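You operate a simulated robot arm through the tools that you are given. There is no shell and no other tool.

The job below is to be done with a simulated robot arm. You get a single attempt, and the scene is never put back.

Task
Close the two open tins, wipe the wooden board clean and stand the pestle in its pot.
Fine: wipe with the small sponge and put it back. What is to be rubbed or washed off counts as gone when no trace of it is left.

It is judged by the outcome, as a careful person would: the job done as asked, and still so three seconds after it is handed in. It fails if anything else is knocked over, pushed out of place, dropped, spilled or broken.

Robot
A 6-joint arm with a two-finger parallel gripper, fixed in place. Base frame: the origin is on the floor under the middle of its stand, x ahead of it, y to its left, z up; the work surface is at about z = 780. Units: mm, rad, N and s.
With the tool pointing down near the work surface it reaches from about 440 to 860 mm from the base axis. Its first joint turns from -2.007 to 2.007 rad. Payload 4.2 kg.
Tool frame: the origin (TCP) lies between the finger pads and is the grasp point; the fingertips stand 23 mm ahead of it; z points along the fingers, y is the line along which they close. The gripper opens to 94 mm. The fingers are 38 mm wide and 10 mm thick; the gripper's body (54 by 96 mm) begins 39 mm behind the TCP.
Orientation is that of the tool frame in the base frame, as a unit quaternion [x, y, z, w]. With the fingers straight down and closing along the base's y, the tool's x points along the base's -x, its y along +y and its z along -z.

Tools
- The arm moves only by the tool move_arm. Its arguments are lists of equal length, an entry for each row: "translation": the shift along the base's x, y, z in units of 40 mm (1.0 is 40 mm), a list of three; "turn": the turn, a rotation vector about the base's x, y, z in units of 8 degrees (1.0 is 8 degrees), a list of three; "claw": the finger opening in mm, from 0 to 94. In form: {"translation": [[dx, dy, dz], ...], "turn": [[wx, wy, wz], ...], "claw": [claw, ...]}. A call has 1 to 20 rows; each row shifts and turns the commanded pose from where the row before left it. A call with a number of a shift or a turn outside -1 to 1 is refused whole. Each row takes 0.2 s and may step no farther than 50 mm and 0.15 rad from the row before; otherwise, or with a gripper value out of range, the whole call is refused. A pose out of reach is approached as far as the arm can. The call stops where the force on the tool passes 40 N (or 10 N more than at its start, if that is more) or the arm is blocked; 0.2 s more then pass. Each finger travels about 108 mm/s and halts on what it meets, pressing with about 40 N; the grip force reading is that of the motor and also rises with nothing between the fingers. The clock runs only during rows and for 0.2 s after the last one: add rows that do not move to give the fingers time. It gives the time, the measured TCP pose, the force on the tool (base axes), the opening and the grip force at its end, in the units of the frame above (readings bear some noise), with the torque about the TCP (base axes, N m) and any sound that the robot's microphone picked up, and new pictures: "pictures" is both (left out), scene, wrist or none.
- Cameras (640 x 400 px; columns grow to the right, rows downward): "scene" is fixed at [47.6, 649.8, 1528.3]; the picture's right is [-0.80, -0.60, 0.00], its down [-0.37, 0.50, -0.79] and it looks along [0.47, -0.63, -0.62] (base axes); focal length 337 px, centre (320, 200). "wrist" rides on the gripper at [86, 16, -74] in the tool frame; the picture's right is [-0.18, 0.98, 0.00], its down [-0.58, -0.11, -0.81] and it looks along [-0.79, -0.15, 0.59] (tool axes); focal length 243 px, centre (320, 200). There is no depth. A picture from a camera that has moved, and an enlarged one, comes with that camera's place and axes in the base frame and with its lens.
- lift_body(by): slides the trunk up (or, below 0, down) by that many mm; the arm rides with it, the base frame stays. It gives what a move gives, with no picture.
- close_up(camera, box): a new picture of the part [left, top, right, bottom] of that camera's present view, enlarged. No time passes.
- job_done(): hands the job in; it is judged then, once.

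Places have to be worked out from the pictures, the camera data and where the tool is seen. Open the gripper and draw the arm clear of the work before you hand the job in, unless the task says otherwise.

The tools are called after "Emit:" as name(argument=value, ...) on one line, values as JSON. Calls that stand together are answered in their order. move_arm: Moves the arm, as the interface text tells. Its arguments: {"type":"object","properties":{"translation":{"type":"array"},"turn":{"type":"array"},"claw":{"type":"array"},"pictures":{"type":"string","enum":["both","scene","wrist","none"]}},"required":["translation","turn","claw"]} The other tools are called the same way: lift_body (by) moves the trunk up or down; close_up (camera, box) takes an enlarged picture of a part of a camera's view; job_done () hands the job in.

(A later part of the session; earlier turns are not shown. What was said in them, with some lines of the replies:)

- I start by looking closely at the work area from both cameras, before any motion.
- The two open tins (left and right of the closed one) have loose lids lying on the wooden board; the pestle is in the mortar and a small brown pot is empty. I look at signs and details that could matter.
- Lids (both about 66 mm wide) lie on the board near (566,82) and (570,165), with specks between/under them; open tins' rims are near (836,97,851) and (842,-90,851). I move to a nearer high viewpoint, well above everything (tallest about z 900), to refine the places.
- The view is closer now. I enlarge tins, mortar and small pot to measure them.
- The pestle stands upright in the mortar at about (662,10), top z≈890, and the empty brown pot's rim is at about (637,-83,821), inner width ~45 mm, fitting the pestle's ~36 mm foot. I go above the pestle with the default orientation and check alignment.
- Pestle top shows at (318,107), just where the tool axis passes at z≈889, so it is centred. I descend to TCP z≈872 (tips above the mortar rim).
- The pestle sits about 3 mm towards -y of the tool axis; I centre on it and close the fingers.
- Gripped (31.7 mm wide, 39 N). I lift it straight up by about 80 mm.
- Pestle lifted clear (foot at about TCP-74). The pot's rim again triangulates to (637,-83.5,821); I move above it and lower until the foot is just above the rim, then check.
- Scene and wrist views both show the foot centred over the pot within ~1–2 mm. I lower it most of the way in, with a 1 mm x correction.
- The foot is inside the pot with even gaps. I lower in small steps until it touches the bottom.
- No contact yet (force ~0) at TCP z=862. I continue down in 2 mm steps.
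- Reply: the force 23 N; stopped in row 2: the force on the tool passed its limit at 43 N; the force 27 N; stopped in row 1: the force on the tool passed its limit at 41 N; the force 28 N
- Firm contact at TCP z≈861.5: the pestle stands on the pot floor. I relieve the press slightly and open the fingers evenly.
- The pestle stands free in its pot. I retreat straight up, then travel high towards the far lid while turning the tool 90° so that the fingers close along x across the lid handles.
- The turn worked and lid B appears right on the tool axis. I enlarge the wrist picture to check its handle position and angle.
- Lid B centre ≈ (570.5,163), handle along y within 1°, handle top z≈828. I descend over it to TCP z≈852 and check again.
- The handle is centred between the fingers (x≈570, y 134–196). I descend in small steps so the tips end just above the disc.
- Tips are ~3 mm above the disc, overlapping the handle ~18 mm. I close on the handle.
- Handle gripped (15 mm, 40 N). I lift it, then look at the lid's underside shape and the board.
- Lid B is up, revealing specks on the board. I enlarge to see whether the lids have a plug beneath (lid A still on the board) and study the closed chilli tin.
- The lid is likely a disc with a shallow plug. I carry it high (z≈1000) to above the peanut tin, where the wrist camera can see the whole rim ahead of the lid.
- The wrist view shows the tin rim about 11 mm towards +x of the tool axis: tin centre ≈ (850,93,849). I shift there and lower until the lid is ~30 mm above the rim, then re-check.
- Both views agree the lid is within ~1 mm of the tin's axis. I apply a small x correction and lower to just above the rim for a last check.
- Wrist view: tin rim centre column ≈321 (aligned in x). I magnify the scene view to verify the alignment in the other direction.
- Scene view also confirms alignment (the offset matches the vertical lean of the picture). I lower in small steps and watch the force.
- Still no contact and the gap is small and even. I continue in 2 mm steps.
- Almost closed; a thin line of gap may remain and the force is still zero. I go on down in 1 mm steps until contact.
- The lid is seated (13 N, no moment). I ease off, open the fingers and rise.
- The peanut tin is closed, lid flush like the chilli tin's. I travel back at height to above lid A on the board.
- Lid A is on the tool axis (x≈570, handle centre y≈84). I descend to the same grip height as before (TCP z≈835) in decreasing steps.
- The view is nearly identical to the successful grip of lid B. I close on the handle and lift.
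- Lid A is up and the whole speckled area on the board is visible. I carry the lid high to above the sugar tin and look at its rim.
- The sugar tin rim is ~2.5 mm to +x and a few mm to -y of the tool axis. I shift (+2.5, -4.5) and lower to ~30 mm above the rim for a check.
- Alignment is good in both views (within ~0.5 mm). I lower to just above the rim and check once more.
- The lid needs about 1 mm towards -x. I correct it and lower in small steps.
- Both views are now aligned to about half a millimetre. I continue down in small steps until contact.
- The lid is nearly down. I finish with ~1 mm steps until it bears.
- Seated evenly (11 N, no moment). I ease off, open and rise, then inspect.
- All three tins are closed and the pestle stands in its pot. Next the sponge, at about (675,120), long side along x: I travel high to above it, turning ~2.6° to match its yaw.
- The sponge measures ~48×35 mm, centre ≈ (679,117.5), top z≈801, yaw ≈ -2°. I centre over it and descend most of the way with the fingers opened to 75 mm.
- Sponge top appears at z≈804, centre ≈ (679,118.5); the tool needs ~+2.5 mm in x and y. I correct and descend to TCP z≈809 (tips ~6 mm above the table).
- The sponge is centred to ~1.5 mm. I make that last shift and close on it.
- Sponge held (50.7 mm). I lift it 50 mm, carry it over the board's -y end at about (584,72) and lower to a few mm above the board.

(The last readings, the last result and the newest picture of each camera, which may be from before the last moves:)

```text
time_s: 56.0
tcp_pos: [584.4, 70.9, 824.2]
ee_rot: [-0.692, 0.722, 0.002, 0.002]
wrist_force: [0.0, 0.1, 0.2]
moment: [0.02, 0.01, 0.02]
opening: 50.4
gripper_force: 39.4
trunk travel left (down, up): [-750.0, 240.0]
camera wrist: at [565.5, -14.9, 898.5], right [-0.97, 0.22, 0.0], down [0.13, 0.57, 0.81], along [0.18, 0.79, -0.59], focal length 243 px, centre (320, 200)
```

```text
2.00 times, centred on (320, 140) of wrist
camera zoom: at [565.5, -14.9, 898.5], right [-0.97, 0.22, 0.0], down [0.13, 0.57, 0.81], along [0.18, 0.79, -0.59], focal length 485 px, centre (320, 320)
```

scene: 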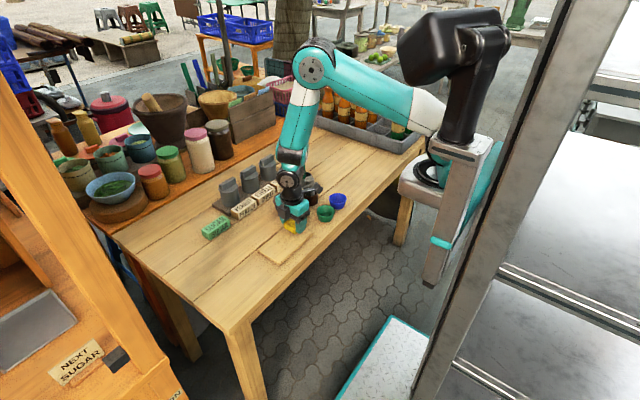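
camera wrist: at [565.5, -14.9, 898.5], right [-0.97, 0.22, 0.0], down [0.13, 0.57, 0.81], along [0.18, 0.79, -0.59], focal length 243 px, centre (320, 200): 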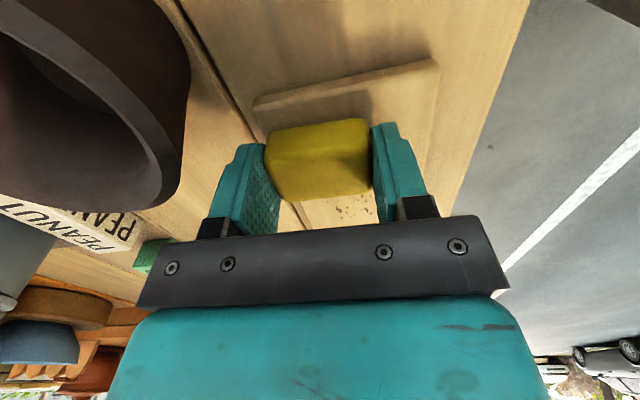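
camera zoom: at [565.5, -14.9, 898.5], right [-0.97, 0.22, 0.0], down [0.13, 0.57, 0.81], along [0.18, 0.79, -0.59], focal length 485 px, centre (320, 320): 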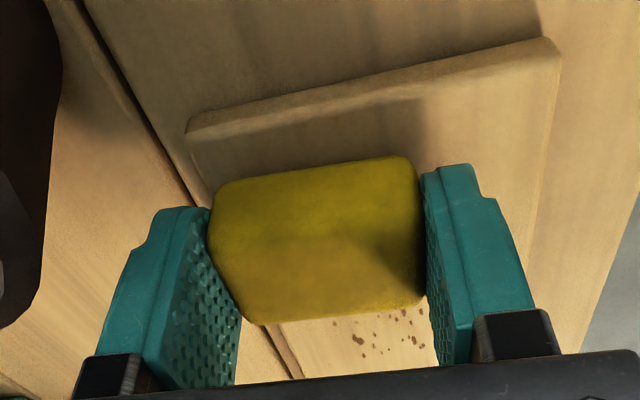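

The sponge hovers over the board's far end. I lower it in small steps to find light contact.

Emit:
move_arm(translation=[[0, 0, -0.06], [0, 0, 0]], turn=[[0, 0, 0], [0, 0, 0]], claw=[36, 36], pictures="none")

Emit:
move_arm(translation=[[0, 0, -0.04], [0, 0, 0]], turn=[[0, 0, 0], [0, 0, 0]], claw=[36, 36], pictures="none")

Emit:
move_arm(translation=[[0, 0, -0.03], [0, 0, 0]], turn=[[0, 0, 0], [0, 0, 0]], claw=[36, 36], pictures="none")

```text
time_s: 56.6
tcp_pos: [584.3, 71.1, 821.3]
ee_rot: [-0.692, 0.722, 0.002, 0.002]
wrist_force: [-0.8, -0.4, 0.0]
moment: [-0.04, 0.04, -0.01]
opening: 50.5
gripper_force: 39.8
trunk travel left (down, up): [-750.0, 240.0]
```

```text
time_s: 57.2
tcp_pos: [585.5, 72.3, 820.7]
ee_rot: [-0.693, 0.721, 0.001, 0.002]
wrist_force: [0.6, -2.1, 14.3]
moment: [-0.05, 0.1, 0.02]
opening: 50.6
gripper_force: 40.0
trunk travel left (down, up): [-750.0, 240.0]
```

```text
time_s: 57.8
tcp_pos: [585.0, 72.2, 820.4]
ee_rot: [-0.692, 0.722, 0.0, 0.003]
wrist_force: [0.6, -1.7, 33.8]
moment: [-0.01, 0.14, -0.02]
opening: 50.8
gripper_force: 40.3
trunk travel left (down, up): [-750.0, 240.0]
```

Contact is firm and stiff (34 N now). I back off to a light press of about 10 N.

Emit:
move_arm(translation=[[0, 0, 0.035], [0, 0, 0]], turn=[[0, 0, 0], [0, 0, 0]], claw=[36, 36], pictures="none")

Emit:
move_arm(translation=[[0, 0.25, 0], [0, 0.25, 0], [0, 0, 0]], turn=[[0, 0, 0], [0, 0, 0], [0, 0, 0]], claw=[36, 36, 36])

Emit:
close_up(camera="scene", box=[245, 200, 335, 270])

```text
time_s: 58.4
tcp_pos: [583.8, 72.5, 820.2]
ee_rot: [-0.692, 0.721, 0.002, 0.003]
wrist_force: [2.5, -2.3, 22.8]
moment: [-0.02, -0.05, 0.01]
opening: 50.4
gripper_force: 39.4
trunk travel left (down, up): [-750.0, 240.0]
```

```text
time_s: 59.2
tcp_pos: [583.2, 93.0, 820.3]
ee_rot: [-0.693, 0.721, 0.003, 0.003]
wrist_force: [-1.1, -10.0, 17.3]
moment: [-0.18, -0.05, -0.03]
opening: 50.4
gripper_force: 39.8
trunk travel left (down, up): [-750.0, 240.0]
camera wrist: at [563.8, 6.6, 895.2], right [-0.97, 0.23, 0.0], down [0.13, 0.57, 0.81], along [0.18, 0.79, -0.59], focal length 243 px, centre (320, 200)
```

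scene: 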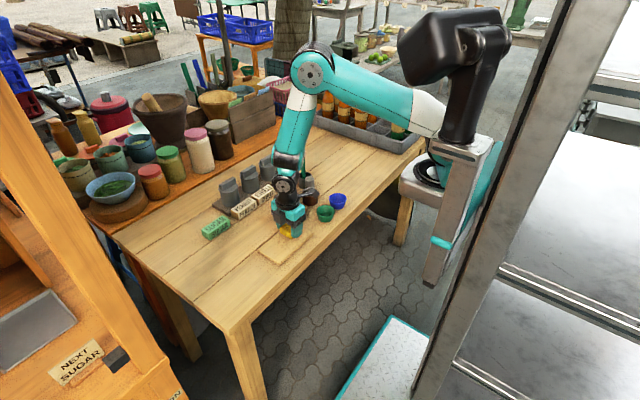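
wrist: 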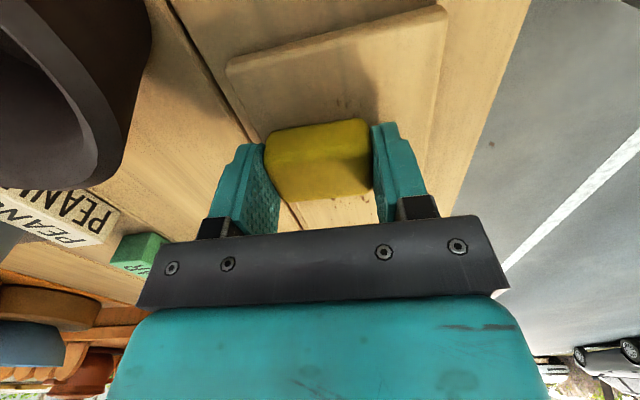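

```text
5.71 times, centred on (290, 235) of scene
camera zoom: at [47.6, 649.8, 1528.3], right [-0.8, -0.6, 0.0], down [-0.37, 0.5, -0.79], along [0.47, -0.63, -0.62], focal length 1926 px, centre (491, 0)
```

zoom: 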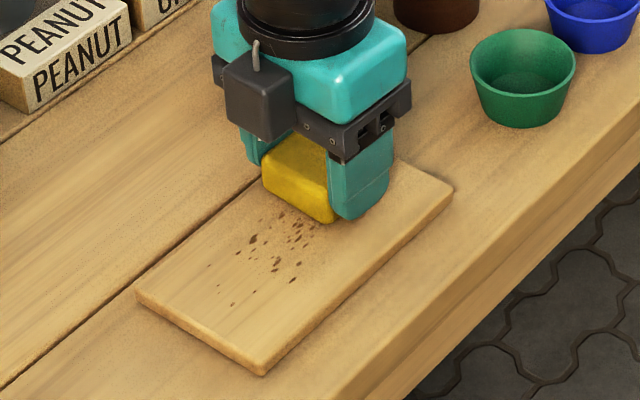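

The board stayed put while the sponge slid 20 mm with about 10 N of friction, and specks behind it are gone. I continue the stroke to the +y end.

Emit:
move_arm(translation=[[0, 0.4, 0], [0, 0.4, 0], [0, 0.4, 0], [0, 0.4, 0], [0, 0.4, 0], [0, 0.35, 0], [0, 0, 0]], turn=[[0, 0, 0], [0, 0, 0], [0, 0, 0], [0, 0, 0], [0, 0, 0], [0, 0, 0], [0, 0, 0]], claw=[36, 36, 36, 36, 36, 36, 36])

Emit:
close_up(camera="scene", box=[245, 200, 335, 270])

Emit:
close_up(camera="wrist", box=[220, 0, 460, 150])

```text
time_s: 60.8
tcp_pos: [583.9, 186.3, 818.8]
ee_rot: [-0.693, 0.721, 0.002, 0.002]
wrist_force: [-0.3, -2.0, 7.9]
moment: [-0.06, 0.03, -0.04]
opening: 50.7
gripper_force: 40.0
trunk travel left (down, up): [-750.0, 240.0]
camera wrist: at [565.1, 101.1, 895.2], right [-0.97, 0.22, 0.0], down [0.13, 0.57, 0.81], along [0.18, 0.79, -0.59], focal length 243 px, centre (320, 200)
```

scene: 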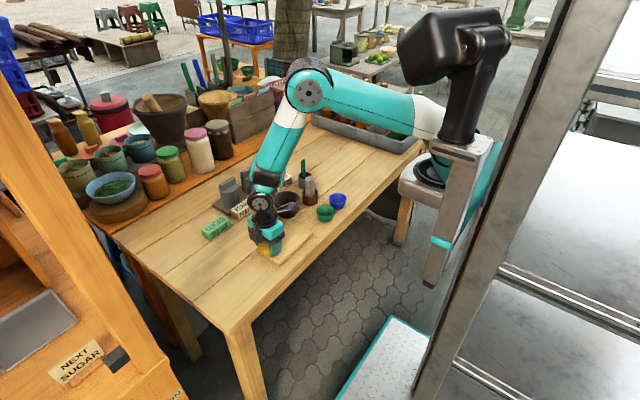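
wrist: 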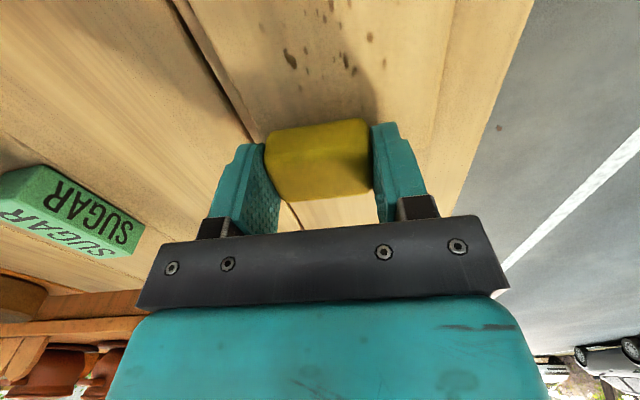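

```text
5.71 times, centred on (290, 235) of scene
camera zoom: at [47.6, 649.8, 1528.3], right [-0.8, -0.6, 0.0], down [-0.37, 0.5, -0.79], along [0.47, -0.63, -0.62], focal length 1926 px, centre (491, 0)
```

zoom: 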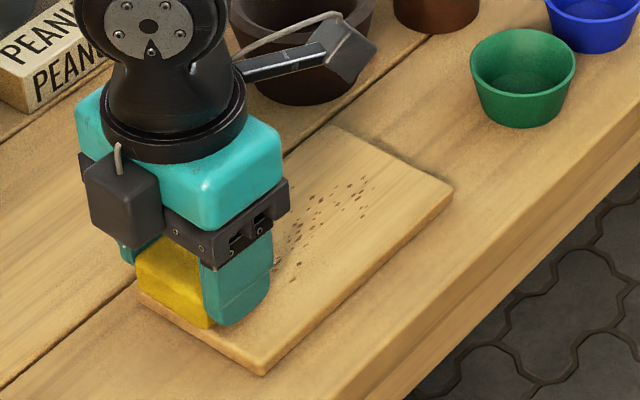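

```text
2.67 times, centred on (340, 75) of wrist
camera zoom: at [565.1, 101.1, 895.2], right [-0.97, 0.22, 0.0], down [0.13, 0.57, 0.81], along [0.18, 0.79, -0.59], focal length 647 px, centre (267, 533)
```

zoom: 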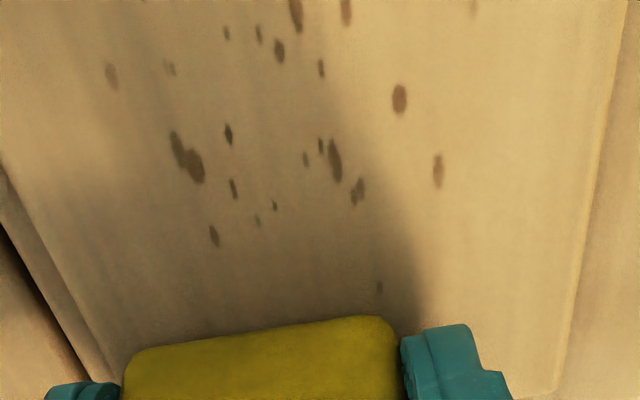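

The specks in that lane have faded but not vanished, so several strokes are needed. I stroke back along the same lane and then forward along the near lane (x≈556), watching that the board stays put.

Emit:
move_arm(translation=[[0, -0.41, 0], [0, -0.41, 0], [0, -0.41, 0], [0, -0.41, 0], [0, -0.41, 0], [0, -0.41, 0], [0, -0.41, 0], [0, 0, 0]], turn=[[0, 0, 0], [0, 0, 0], [0, 0, 0], [0, 0, 0], [0, 0, 0], [0, 0, 0], [0, 0, 0], [0, 0, 0]], claw=[36, 36, 36, 36, 36, 36, 36, 36])

Emit:
close_up(camera="scene", box=[245, 200, 335, 270])

```text
time_s: 62.6
tcp_pos: [584.8, 70.9, 820.6]
ee_rot: [-0.693, 0.721, 0.003, 0.001]
wrist_force: [0.3, 2.8, 6.4]
moment: [0.07, 0.0, 0.02]
opening: 50.4
gripper_force: 40.4
trunk travel left (down, up): [-750.0, 240.0]
camera wrist: at [564.7, -14.2, 895.2], right [-0.97, 0.22, 0.0], down [0.13, 0.57, 0.81], along [0.18, 0.79, -0.59], focal length 243 px, centre (320, 200)
```

scene: 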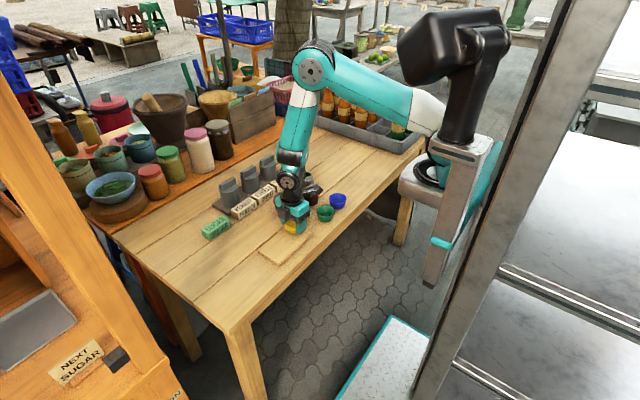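
wrist: 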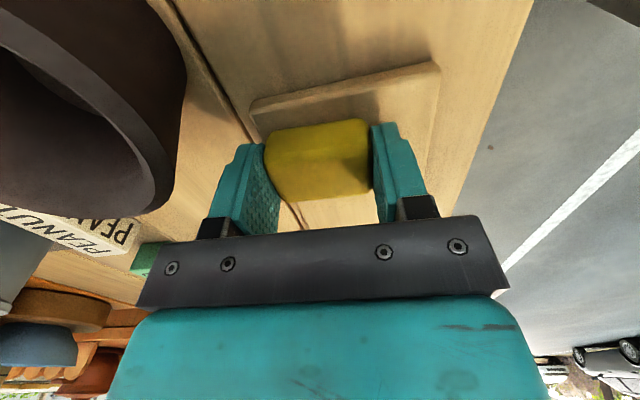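

```text
5.71 times, centred on (290, 235) of scene
camera zoom: at [47.6, 649.8, 1528.3], right [-0.8, -0.6, 0.0], down [-0.37, 0.5, -0.79], along [0.47, -0.63, -0.62], focal length 1926 px, centre (491, 0)
```

zoom: 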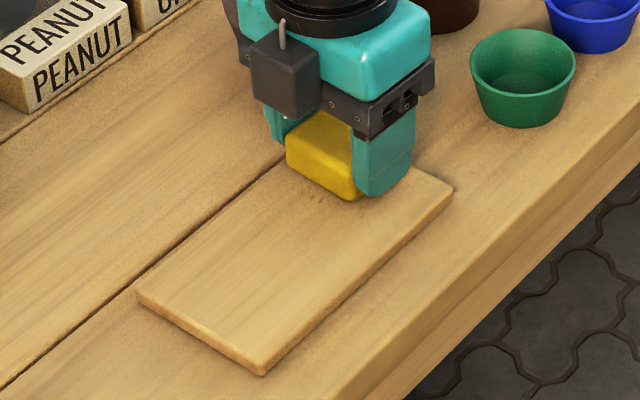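

The specks are almost gone everywhere and the board has not moved; a faint trace remains. I press a touch more and do the nearer lane forward and back.

Emit:
move_arm(translation=[[-0.35, 0, -0.01], [-0.35, 0, 0], [0, 0.41, 0], [0, 0.41, 0], [0, 0.41, 0], [0, 0.41, 0], [0, 0.41, 0], [0, 0.41, 0], [0, 0.41, 0], [0, 0, 0]], turn=[[0, 0, 0], [0, 0, 0], [0, 0, 0], [0, 0, 0], [0, 0, 0], [0, 0, 0], [0, 0, 0], [0, 0, 0], [0, 0, 0], [0, 0, 0]], claw=[36, 36, 36, 36, 36, 36, 36, 36, 36, 36])

Emit:
close_up(camera="scene", box=[245, 200, 335, 270])

Emit:
close_up(camera="wrist", box=[220, 0, 460, 150])

```text
time_s: 64.8
tcp_pos: [555.8, 185.1, 821.0]
ee_rot: [-0.692, 0.721, 0.001, 0.002]
wrist_force: [-0.7, -8.9, 21.0]
moment: [-0.16, 0.1, 0.01]
opening: 50.8
gripper_force: 40.0
trunk travel left (down, up): [-750.0, 240.0]
camera wrist: at [536.2, 99.4, 894.5], right [-0.97, 0.22, 0.0], down [0.13, 0.57, 0.81], along [0.18, 0.79, -0.59], focal length 243 px, centre (320, 200)
```

scene: 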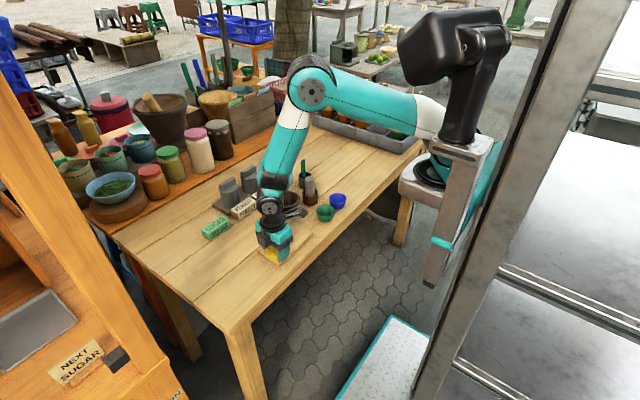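
wrist: 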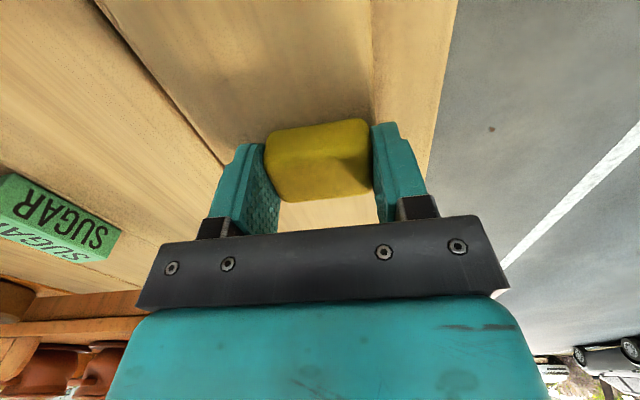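

```text
5.71 times, centred on (290, 235) of scene
camera zoom: at [47.6, 649.8, 1528.3], right [-0.8, -0.6, 0.0], down [-0.37, 0.5, -0.79], along [0.47, -0.63, -0.62], focal length 1926 px, centre (491, 0)
```

zoom: 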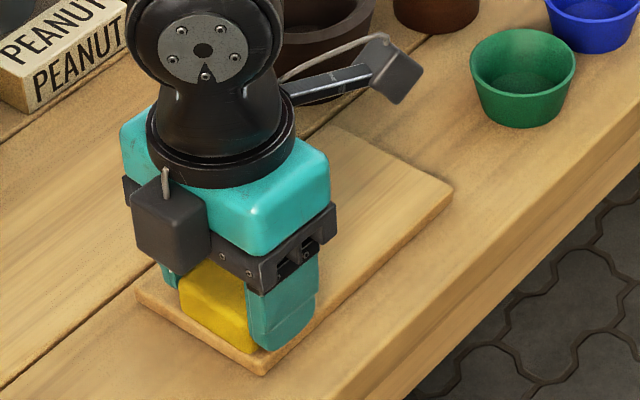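

```text
2.67 times, centred on (340, 75) of wrist
camera zoom: at [536.2, 99.4, 894.5], right [-0.97, 0.22, 0.0], down [0.13, 0.57, 0.81], along [0.18, 0.79, -0.59], focal length 647 px, centre (267, 533)
```

zoom: 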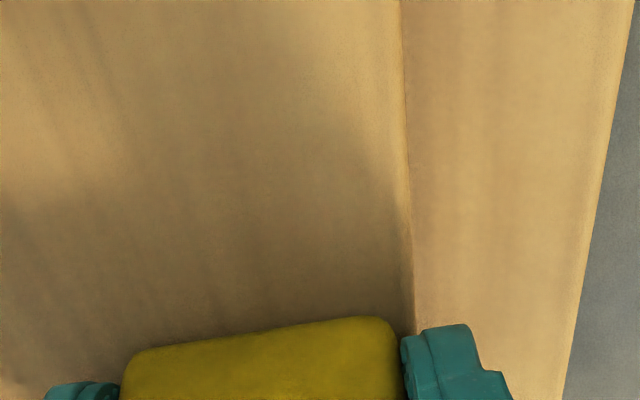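

The board looks clean where seen. For certainty I stroke back along this lane and then forward along the middle lane.

Emit:
move_arm(translation=[[0, -0.41, 0.01], [0, -0.41, 0], [0, -0.41, 0], [0, -0.41, 0], [0, -0.41, 0], [0, -0.41, 0], [0, -0.41, 0], [0.2, 0, 0], [0.2, 0, 0], [0, 0.41, 0], [0, 0.41, 0], [0, 0.41, 0], [0, 0.41, 0], [0, 0.41, 0], [0, 0.41, 0], [0, 0.41, 0], [0, 0, 0]], turn=[[0, 0, 0], [0, 0, 0], [0, 0, 0], [0, 0, 0], [0, 0, 0], [0, 0, 0], [0, 0, 0], [0, 0, 0], [0, 0, 0], [0, 0, 0], [0, 0, 0], [0, 0, 0], [0, 0, 0], [0, 0, 0], [0, 0, 0], [0, 0, 0], [0, 0, 0]], claw=[36, 36, 36, 36, 36, 36, 36, 36, 36, 36, 36, 36, 36, 36, 36, 36, 36])

Emit:
close_up(camera="scene", box=[245, 200, 335, 270])

Emit:
close_up(camera="wrist", box=[220, 0, 460, 150])

```text
time_s: 68.4
tcp_pos: [571.4, 186.2, 820.0]
ee_rot: [-0.692, 0.722, 0.002, 0.002]
wrist_force: [0.9, -2.8, 8.4]
moment: [-0.07, 0.02, -0.01]
opening: 50.6
gripper_force: 40.1
trunk travel left (down, up): [-750.0, 240.0]
camera wrist: at [552.7, 100.3, 894.7], right [-0.97, 0.22, 0.0], down [0.13, 0.57, 0.81], along [0.18, 0.79, -0.59], focal length 243 px, centre (320, 200)
```

scene: 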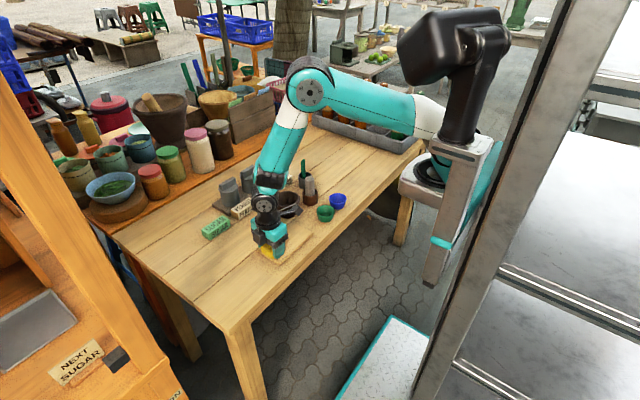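
wrist: 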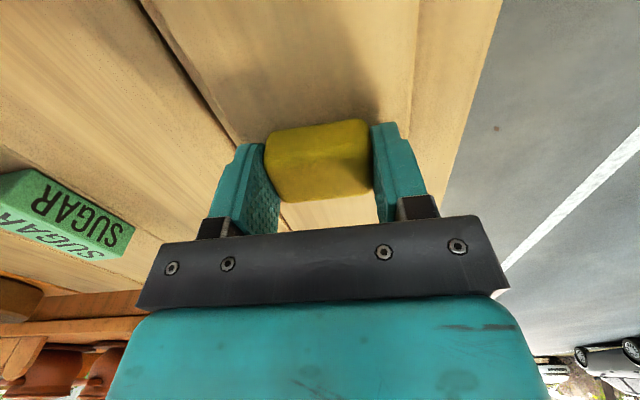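

```text
5.71 times, centred on (290, 235) of scene
camera zoom: at [47.6, 649.8, 1528.3], right [-0.8, -0.6, 0.0], down [-0.37, 0.5, -0.79], along [0.47, -0.63, -0.62], focal length 1926 px, centre (491, 0)
```

zoom: 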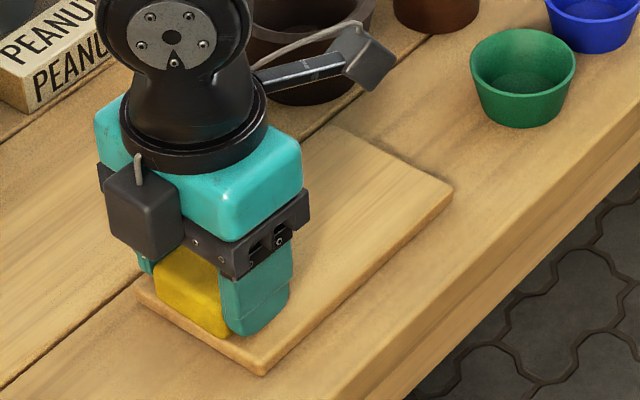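

```text
2.67 times, centred on (340, 75) of wrist
camera zoom: at [552.7, 100.3, 894.7], right [-0.97, 0.22, 0.0], down [0.13, 0.57, 0.81], along [0.18, 0.79, -0.59], focal length 647 px, centre (267, 533)
```

zoom: 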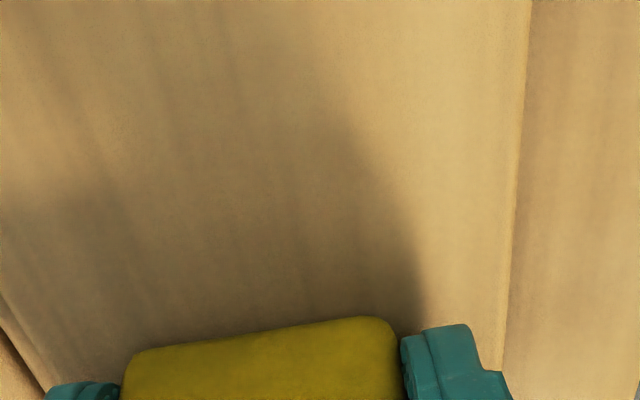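

It looks clean. I lift the sponge off and move up and aside to inspect the whole board.

Emit:
move_arm(translation=[[0, 0, 0.5], [0, 0, 0.9], [0, 0, 0.9], [0.5, 0, 0.7], [0.8, -0.4, 0], [0.8, -0.4, 0], [0, 0, 0]], turn=[[0, 0, 0], [0, 0, 0], [0, 0, 0], [0, 0, 0], [0, 0, 0], [0, 0, 0], [0, 0, 0]], claw=[36, 36, 36, 36, 36, 36, 36])

Emit:
close_up(camera="scene", box=[255, 220, 315, 270])

Emit:
close_up(camera="scene", box=[270, 215, 320, 250])

Emit:
close_up(camera="wrist", box=[300, 0, 540, 150])

```text
time_s: 70.0
tcp_pos: [655.8, 153.0, 942.5]
ee_rot: [-0.692, 0.722, 0.002, 0.003]
wrist_force: [-0.4, 0.4, -0.4]
moment: [0.02, 0.01, -0.03]
opening: 50.7
gripper_force: 40.6
trunk travel left (down, up): [-750.0, 240.0]
camera wrist: at [636.6, 67.2, 1017.1], right [-0.97, 0.22, 0.0], down [0.13, 0.57, 0.81], along [0.18, 0.79, -0.59], focal length 243 px, centre (320, 200)
```

scene: 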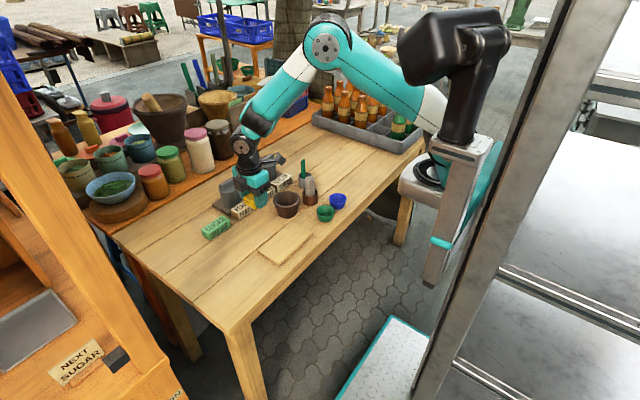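
wrist: 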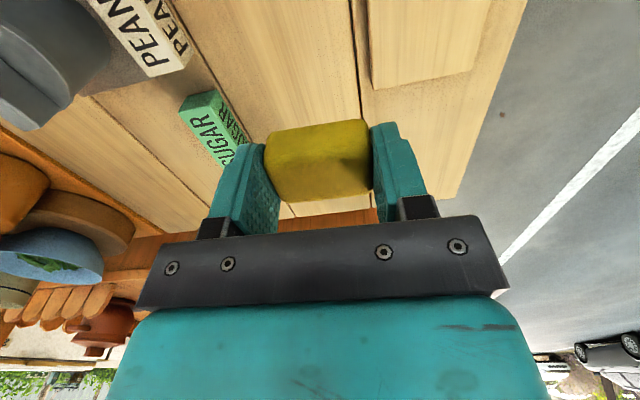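

```text
8.00 times, centred on (285, 245) of scene
camera zoom: at [47.6, 649.8, 1528.3], right [-0.8, -0.6, 0.0], down [-0.37, 0.5, -0.79], along [0.47, -0.63, -0.62], focal length 2696 px, centre (600, -160)
```

zoom: 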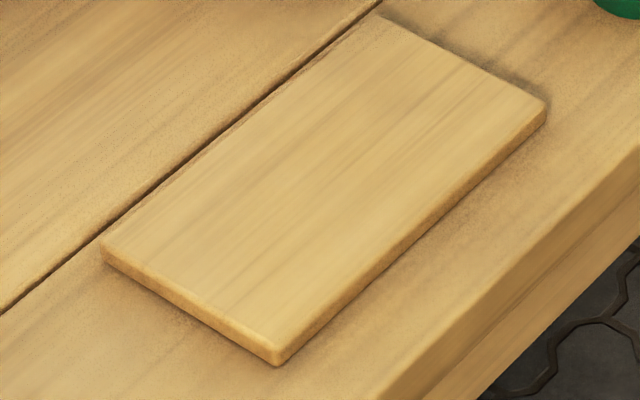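

```text
11.43 times, centred on (295, 232) of scene
camera zoom: at [47.6, 649.8, 1528.3], right [-0.8, -0.6, 0.0], down [-0.37, 0.5, -0.79], along [0.47, -0.63, -0.62], focal length 3851 px, centre (606, -171)
```

zoom: 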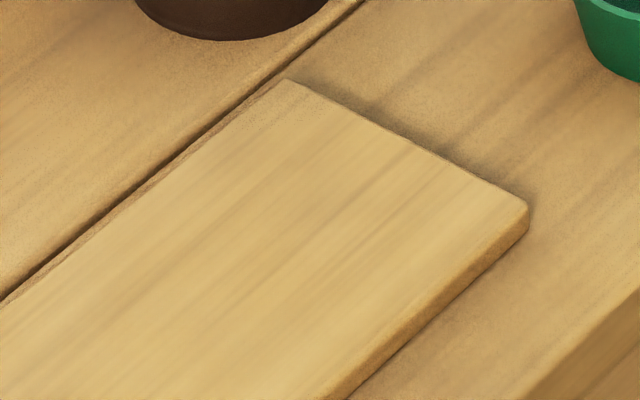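

```text
2.67 times, centred on (420, 75) of wrist
camera zoom: at [636.6, 67.2, 1017.1], right [-0.97, 0.22, 0.0], down [0.13, 0.57, 0.81], along [0.18, 0.79, -0.59], focal length 647 px, centre (53, 533)
```

zoom: 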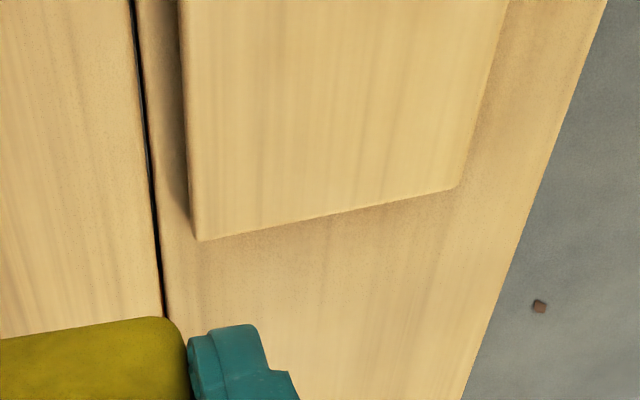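

The board is spotless in these views and has not shifted. I check the board's other half from further back with the wrist camera before returning the sponge.

Emit:
move_arm(translation=[[0, -0.9, 0.2], [0, -0.9, 0.2], [0, -0.9, 0], [0, 0, 0]], turn=[[0, 0, 0], [0, 0, 0], [0, 0, 0], [0, 0, 0]], claw=[36, 36, 36, 36])

Emit:
close_up(camera="wrist", box=[340, 0, 540, 150])

Emit:
close_up(camera="scene", box=[270, 220, 310, 250])

```text
time_s: 71.0
tcp_pos: [655.8, 46.3, 955.6]
ee_rot: [-0.693, 0.721, 0.002, 0.002]
wrist_force: [1.0, -0.2, -0.2]
moment: [0.0, 0.0, -0.05]
opening: 50.8
gripper_force: 39.8
trunk travel left (down, up): [-750.0, 240.0]
camera wrist: at [636.8, -38.8, 1031.3], right [-0.97, 0.22, 0.0], down [0.13, 0.57, 0.81], along [0.18, 0.79, -0.59], focal length 243 px, centre (320, 200)
```

scene: 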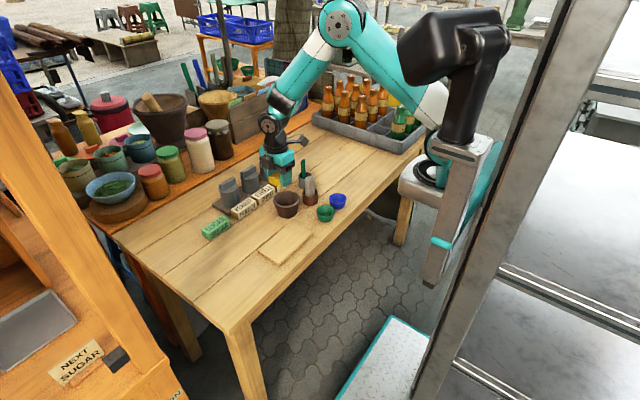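
wrist: 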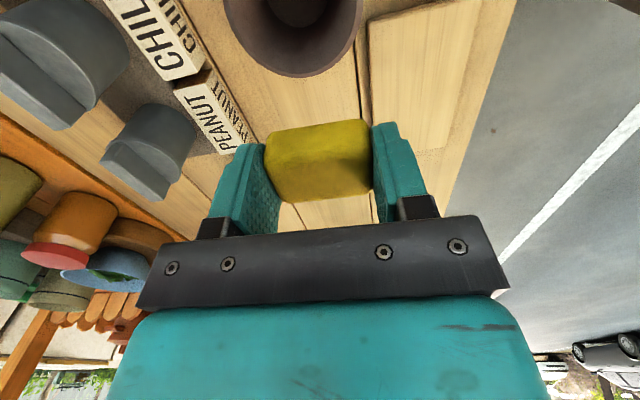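

```text
2.67 times, centred on (440, 75) of wrist
camera zoom: at [636.8, -38.8, 1031.3], right [-0.97, 0.22, 0.0], down [0.13, 0.57, 0.81], along [0.18, 0.79, -0.59], focal length 647 px, centre (0, 533)
```

zoom: 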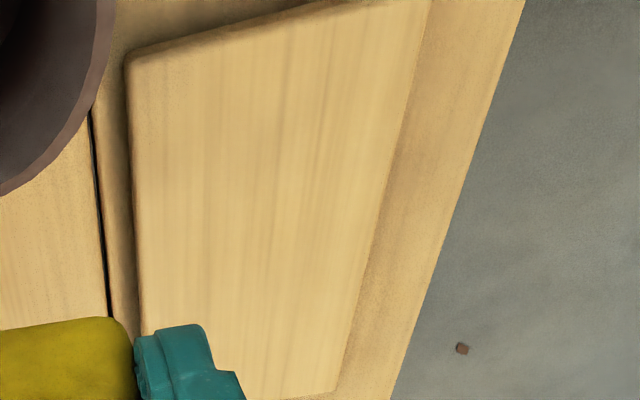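

```text
13.33 times, centred on (290, 235) of scene
camera zoom: at [47.6, 649.8, 1528.3], right [-0.8, -0.6, 0.0], down [-0.37, 0.5, -0.79], along [0.47, -0.63, -0.62], focal length 4493 px, centre (720, -267)
```

zoom: 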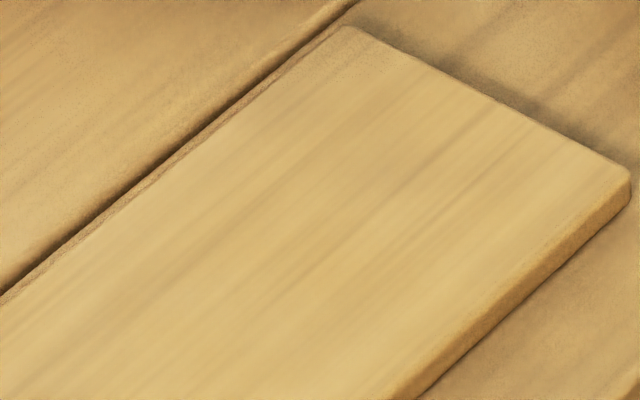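

Every part of the board is clean. I carry the sponge back over its original spot and lower it to about 3 mm above the table.

Emit:
move_arm(translation=[[0.305, 0.9025, 0], [0.305, 0.9025, 0], [0, 0, -0.9], [0, 0, -0.9], [0, 0, -0.9], [0, 0, -0.6], [0, 0, -0.3], [0, 0, 0]], turn=[[0, 0, 0], [0, 0, 0], [0, 0, 0], [0, 0, 0], [0, 0, 0], [0, 0, 0], [0, 0, 0], [0, 0, 0]], claw=[36, 36, 36, 36, 36, 36, 36, 36])

Emit:
close_up(camera="scene", box=[230, 190, 310, 250])

```text
time_s: 72.8
tcp_pos: [679.2, 118.3, 813.1]
ee_rot: [-0.692, 0.722, 0.002, 0.002]
wrist_force: [-0.1, 0.1, 0.4]
moment: [0.0, 0.0, 0.0]
opening: 50.5
gripper_force: 40.2
trunk travel left (down, up): [-750.0, 240.0]
camera wrist: at [660.0, 32.9, 888.1], right [-0.97, 0.22, 0.0], down [0.13, 0.57, 0.81], along [0.18, 0.79, -0.59], focal length 243 px, centre (320, 200)
```

scene: 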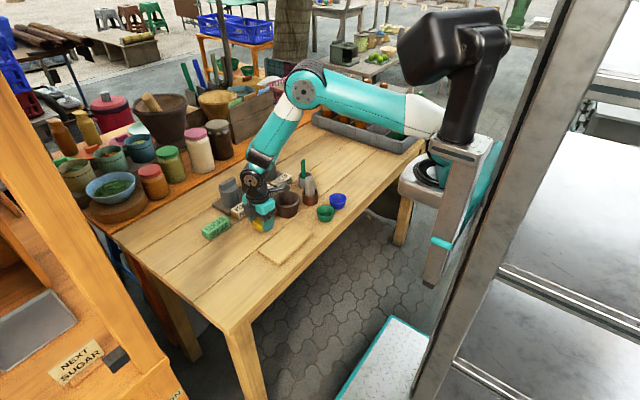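
wrist: 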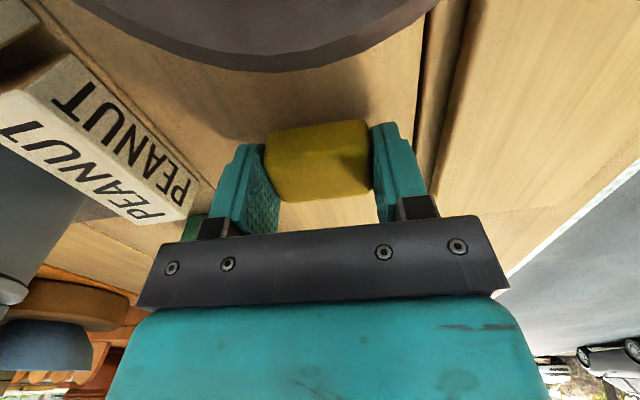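

```text
6.67 times, centred on (270, 220) of scene
camera zoom: at [47.6, 649.8, 1528.3], right [-0.8, -0.6, 0.0], down [-0.37, 0.5, -0.79], along [0.47, -0.63, -0.62], focal length 2246 px, centre (653, 67)
```

zoom: 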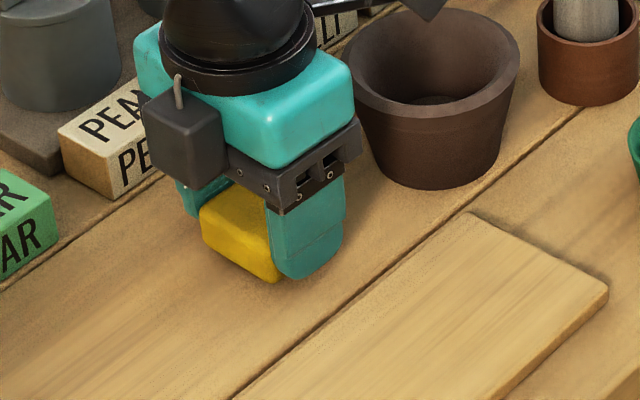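

The sponge is ~3 mm above its old place. I set it down in ~1 mm steps until a light contact shows.

Emit:
move_arm(translation=[[0, 0, -0.05], [0, 0, 0]], turn=[[0, 0, 0], [0, 0, 0]], claw=[36, 36], pictures="none")

Emit:
move_arm(translation=[[0, 0, -0.03], [0, 0, 0]], turn=[[0, 0, 0], [0, 0, 0]], claw=[36, 36], pictures="none")

```text
time_s: 73.4
tcp_pos: [679.6, 118.8, 810.9]
ee_rot: [-0.692, 0.722, 0.002, 0.003]
wrist_force: [0.0, 0.7, -0.8]
moment: [-0.01, 0.01, -0.01]
opening: 50.4
gripper_force: 40.2
trunk travel left (down, up): [-750.0, 240.0]
```

```text
time_s: 74.0
tcp_pos: [679.7, 119.1, 809.8]
ee_rot: [-0.692, 0.722, 0.001, 0.001]
wrist_force: [0.2, 0.5, 0.6]
moment: [-0.02, -0.01, -0.03]
opening: 50.6
gripper_force: 40.6
trunk travel left (down, up): [-750.0, 240.0]
```

It is at the original height within a fraction of a mm. One more 0.6 mm step, then I open and rise.

Emit:
move_arm(translation=[[0, 0, -0.015], [0, 0, 0]], turn=[[0, 0, 0], [0, 0, 0]], claw=[36, 36], pictures="none")

Emit:
move_arm(translation=[[0, 0, 0], [0, 0, 0], [0, 0, 0], [0, 0, 0.2], [0, 0, 0.6], [0, 0, 0.9], [0, 0, 0.9], [0, 0, 0.9], [0, 0, 0]], turn=[[0, 0, 0], [0, 0, 0], [0, 0, 0], [0, 0, 0], [0, 0, 0], [0, 0, 0], [0, 0, 0], [0, 0, 0], [0, 0, 0]], claw=[52, 65, 75, 75, 75, 75, 75, 75, 75])

Emit:
close_up(camera="scene", box=[245, 210, 285, 240])

```text
time_s: 74.6
tcp_pos: [679.8, 118.4, 808.6]
ee_rot: [-0.692, 0.722, 0.002, 0.002]
wrist_force: [0.2, -0.3, -0.1]
moment: [0.0, 0.01, 0.05]
opening: 50.4
gripper_force: 39.9
trunk travel left (down, up): [-750.0, 240.0]
```

```text
time_s: 76.6
tcp_pos: [680.8, 119.2, 950.1]
ee_rot: [-0.692, 0.722, 0.001, 0.001]
wrist_force: [0.0, -0.1, -0.8]
moment: [-0.05, 0.02, 0.01]
opening: 75.2
gripper_force: 0.1
trunk travel left (down, up): [-750.0, 240.0]
camera wrist: at [660.7, 32.6, 1025.4], right [-0.97, 0.22, 0.0], down [0.13, 0.57, 0.81], along [0.18, 0.79, -0.59], focal length 243 px, centre (320, 200)
```

scene: 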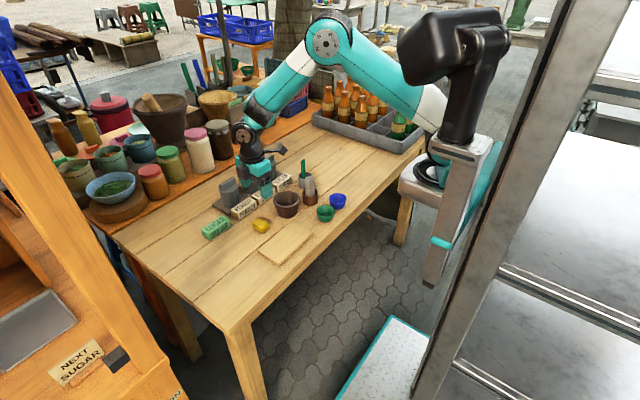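
wrist: 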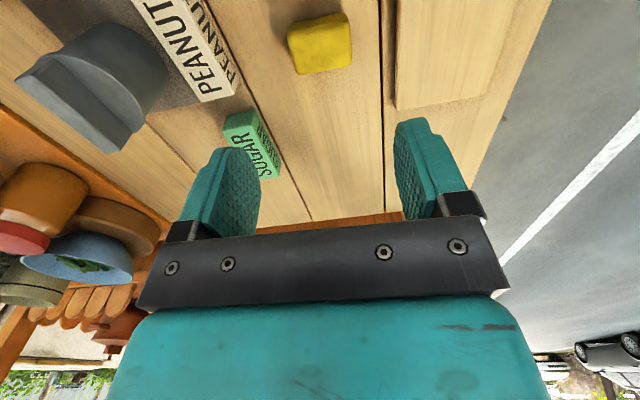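

```text
13.33 times, centred on (265, 225) of scene
camera zoom: at [47.6, 649.8, 1528.3], right [-0.8, -0.6, 0.0], down [-0.37, 0.5, -0.79], along [0.47, -0.63, -0.62], focal length 4493 px, centre (1053, -133)
```

zoom: 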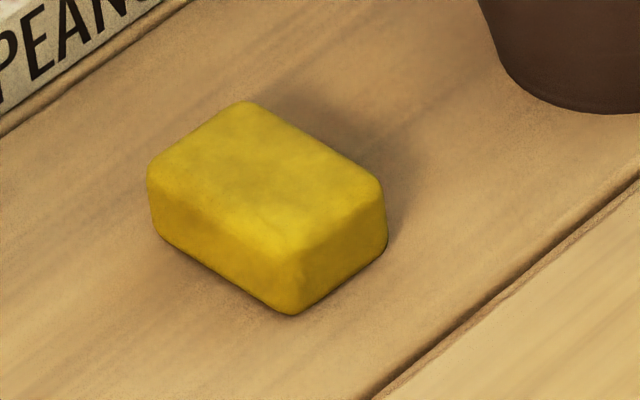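

The sponge lies exactly where it was before. I raise the arm and withdraw it to near its starting pose, then make a final overall check.

Emit:
move_arm(translation=[[0, 0, 0.9], [0, 0, 0.9], [-0.5, 0, 0.8], [-0.8, 0, 0.6], [-0.8, 0, 0.5], [-0.9, 0, 0.5], [-0.9, 0, 0.4], [-0.8, 0, 0.4], [0, 0, 0], [0, 0, 0]], turn=[[0, 0, 0], [0, 0, 0], [0, 0, 0], [0, 0, 0], [0, 0, 0], [0, 0, 0], [0, 0, 0], [0, 0, 0], [0, 0, 0], [0, 0, 0]], claw=[94, 94, 94, 94, 94, 94, 94, 94, 94, 94])

Emit:
close_up(camera="scene", box=[190, 140, 370, 270])

Emit:
close_up(camera="scene", box=[265, 155, 353, 225])

Emit:
close_up(camera="scene", box=[205, 145, 295, 215])

Emit:
close_up(camera="scene", box=[255, 220, 320, 268])

```text
time_s: 78.8
tcp_pos: [493.6, 118.8, 1150.6]
ee_rot: [-0.692, 0.722, 0.002, 0.001]
wrist_force: [0.1, -0.5, 0.3]
moment: [0.01, -0.01, -0.01]
opening: 94.0
gripper_force: 0.1
trunk travel left (down, up): [-750.0, 240.0]
camera wrist: at [474.3, 32.9, 1224.3], right [-0.97, 0.22, 0.0], down [0.13, 0.57, 0.81], along [0.18, 0.79, -0.59], focal length 243 px, centre (320, 200)
```

scene: 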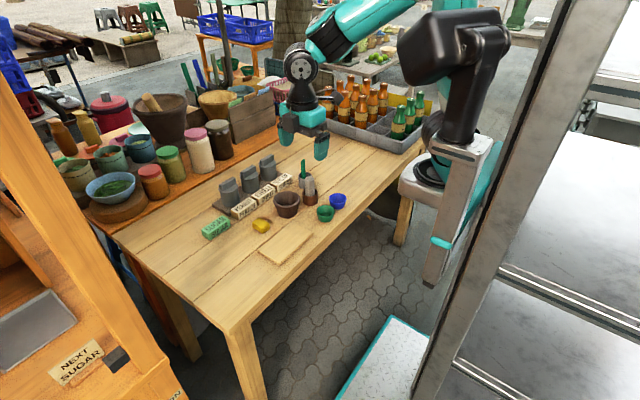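
wrist: 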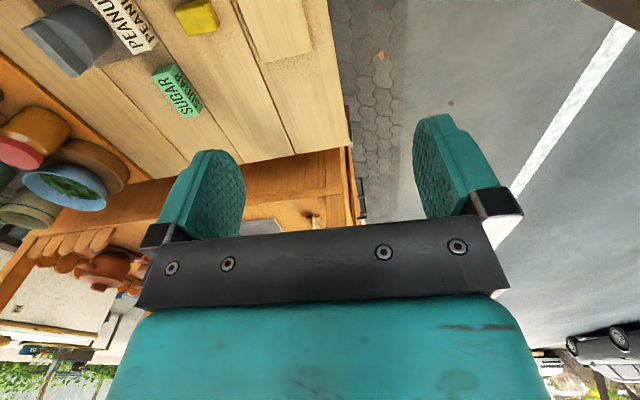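

```text
3.08 times, centred on (280, 205) of scene
camera zoom: at [47.6, 649.8, 1528.3], right [-0.8, -0.6, 0.0], down [-0.37, 0.5, -0.79], along [0.47, -0.63, -0.62], focal length 1037 px, centre (443, 185)
```

zoom: 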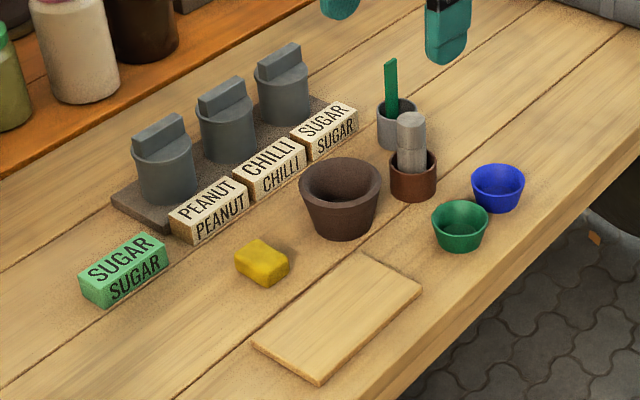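

```text
5.71 times, centred on (309, 190) of scene
camera zoom: at [47.6, 649.8, 1528.3], right [-0.8, -0.6, 0.0], down [-0.37, 0.5, -0.79], along [0.47, -0.63, -0.62], focal length 1926 px, centre (383, 257)
```

zoom: 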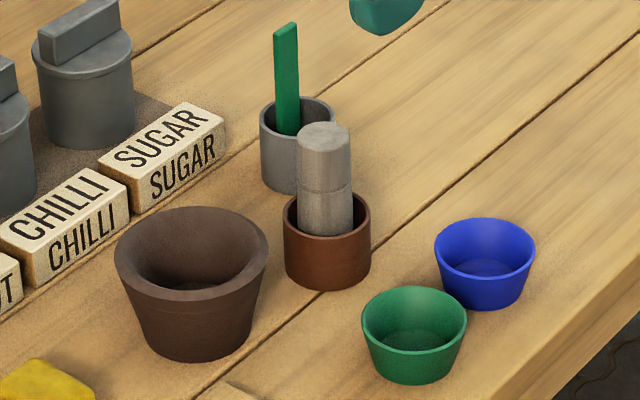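

```text
5.71 times, centred on (250, 180) of scene
camera zoom: at [47.6, 649.8, 1528.3], right [-0.8, -0.6, 0.0], down [-0.37, 0.5, -0.79], along [0.47, -0.63, -0.62], focal length 1926 px, centre (720, 314)
```

zoom: 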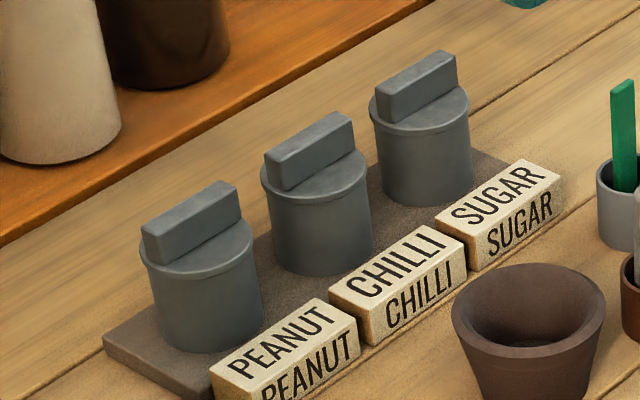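

```text
8.33 times, centred on (288, 244) of scene
camera zoom: at [47.6, 649.8, 1528.3], right [-0.8, -0.6, 0.0], down [-0.37, 0.5, -0.79], along [0.47, -0.63, -0.62], focal length 2808 px, centre (591, -167)
```

zoom: 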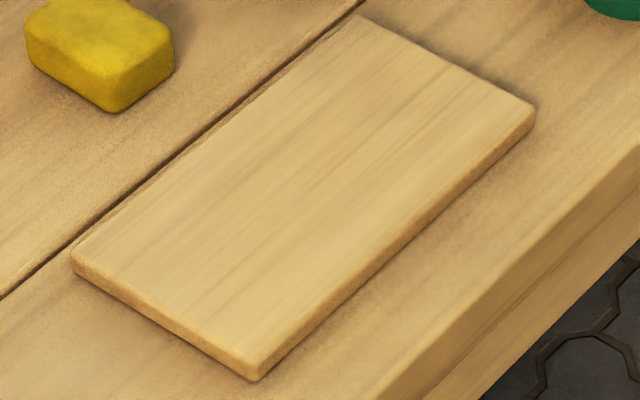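

All tins are closed with their lids flush, the board is spotless and unmoved, and the sponge is back in its place. The pestle stands in the brown pot, nothing else was disturbed, and the arm is clear with the gripper open. I hand the job in.

Emit:
job_done()

```text
The job is handed in.
```

The job is done and handed in. I checked everything in the camera pictures just before handing in, but I haven't seen the judge's result.

- **Tins:** the peanut and sugar tins are both closed, with their lids sitting flush like the chilli tin's.
- **Board:** I wiped it with the small sponge until no specks showed in any view. The board did not move.
- **Sponge:** it is back where it was, lying the same way.
- **Pestle:** it stands upright in the small brown pot. It started in the mortar, so I took the empty brown pot next to it as "its pot"; nothing in the scene was labelled to confirm that.

The pictures show nothing else knocked over, moved or spilled. The gripper is open and the arm is clear of the work.
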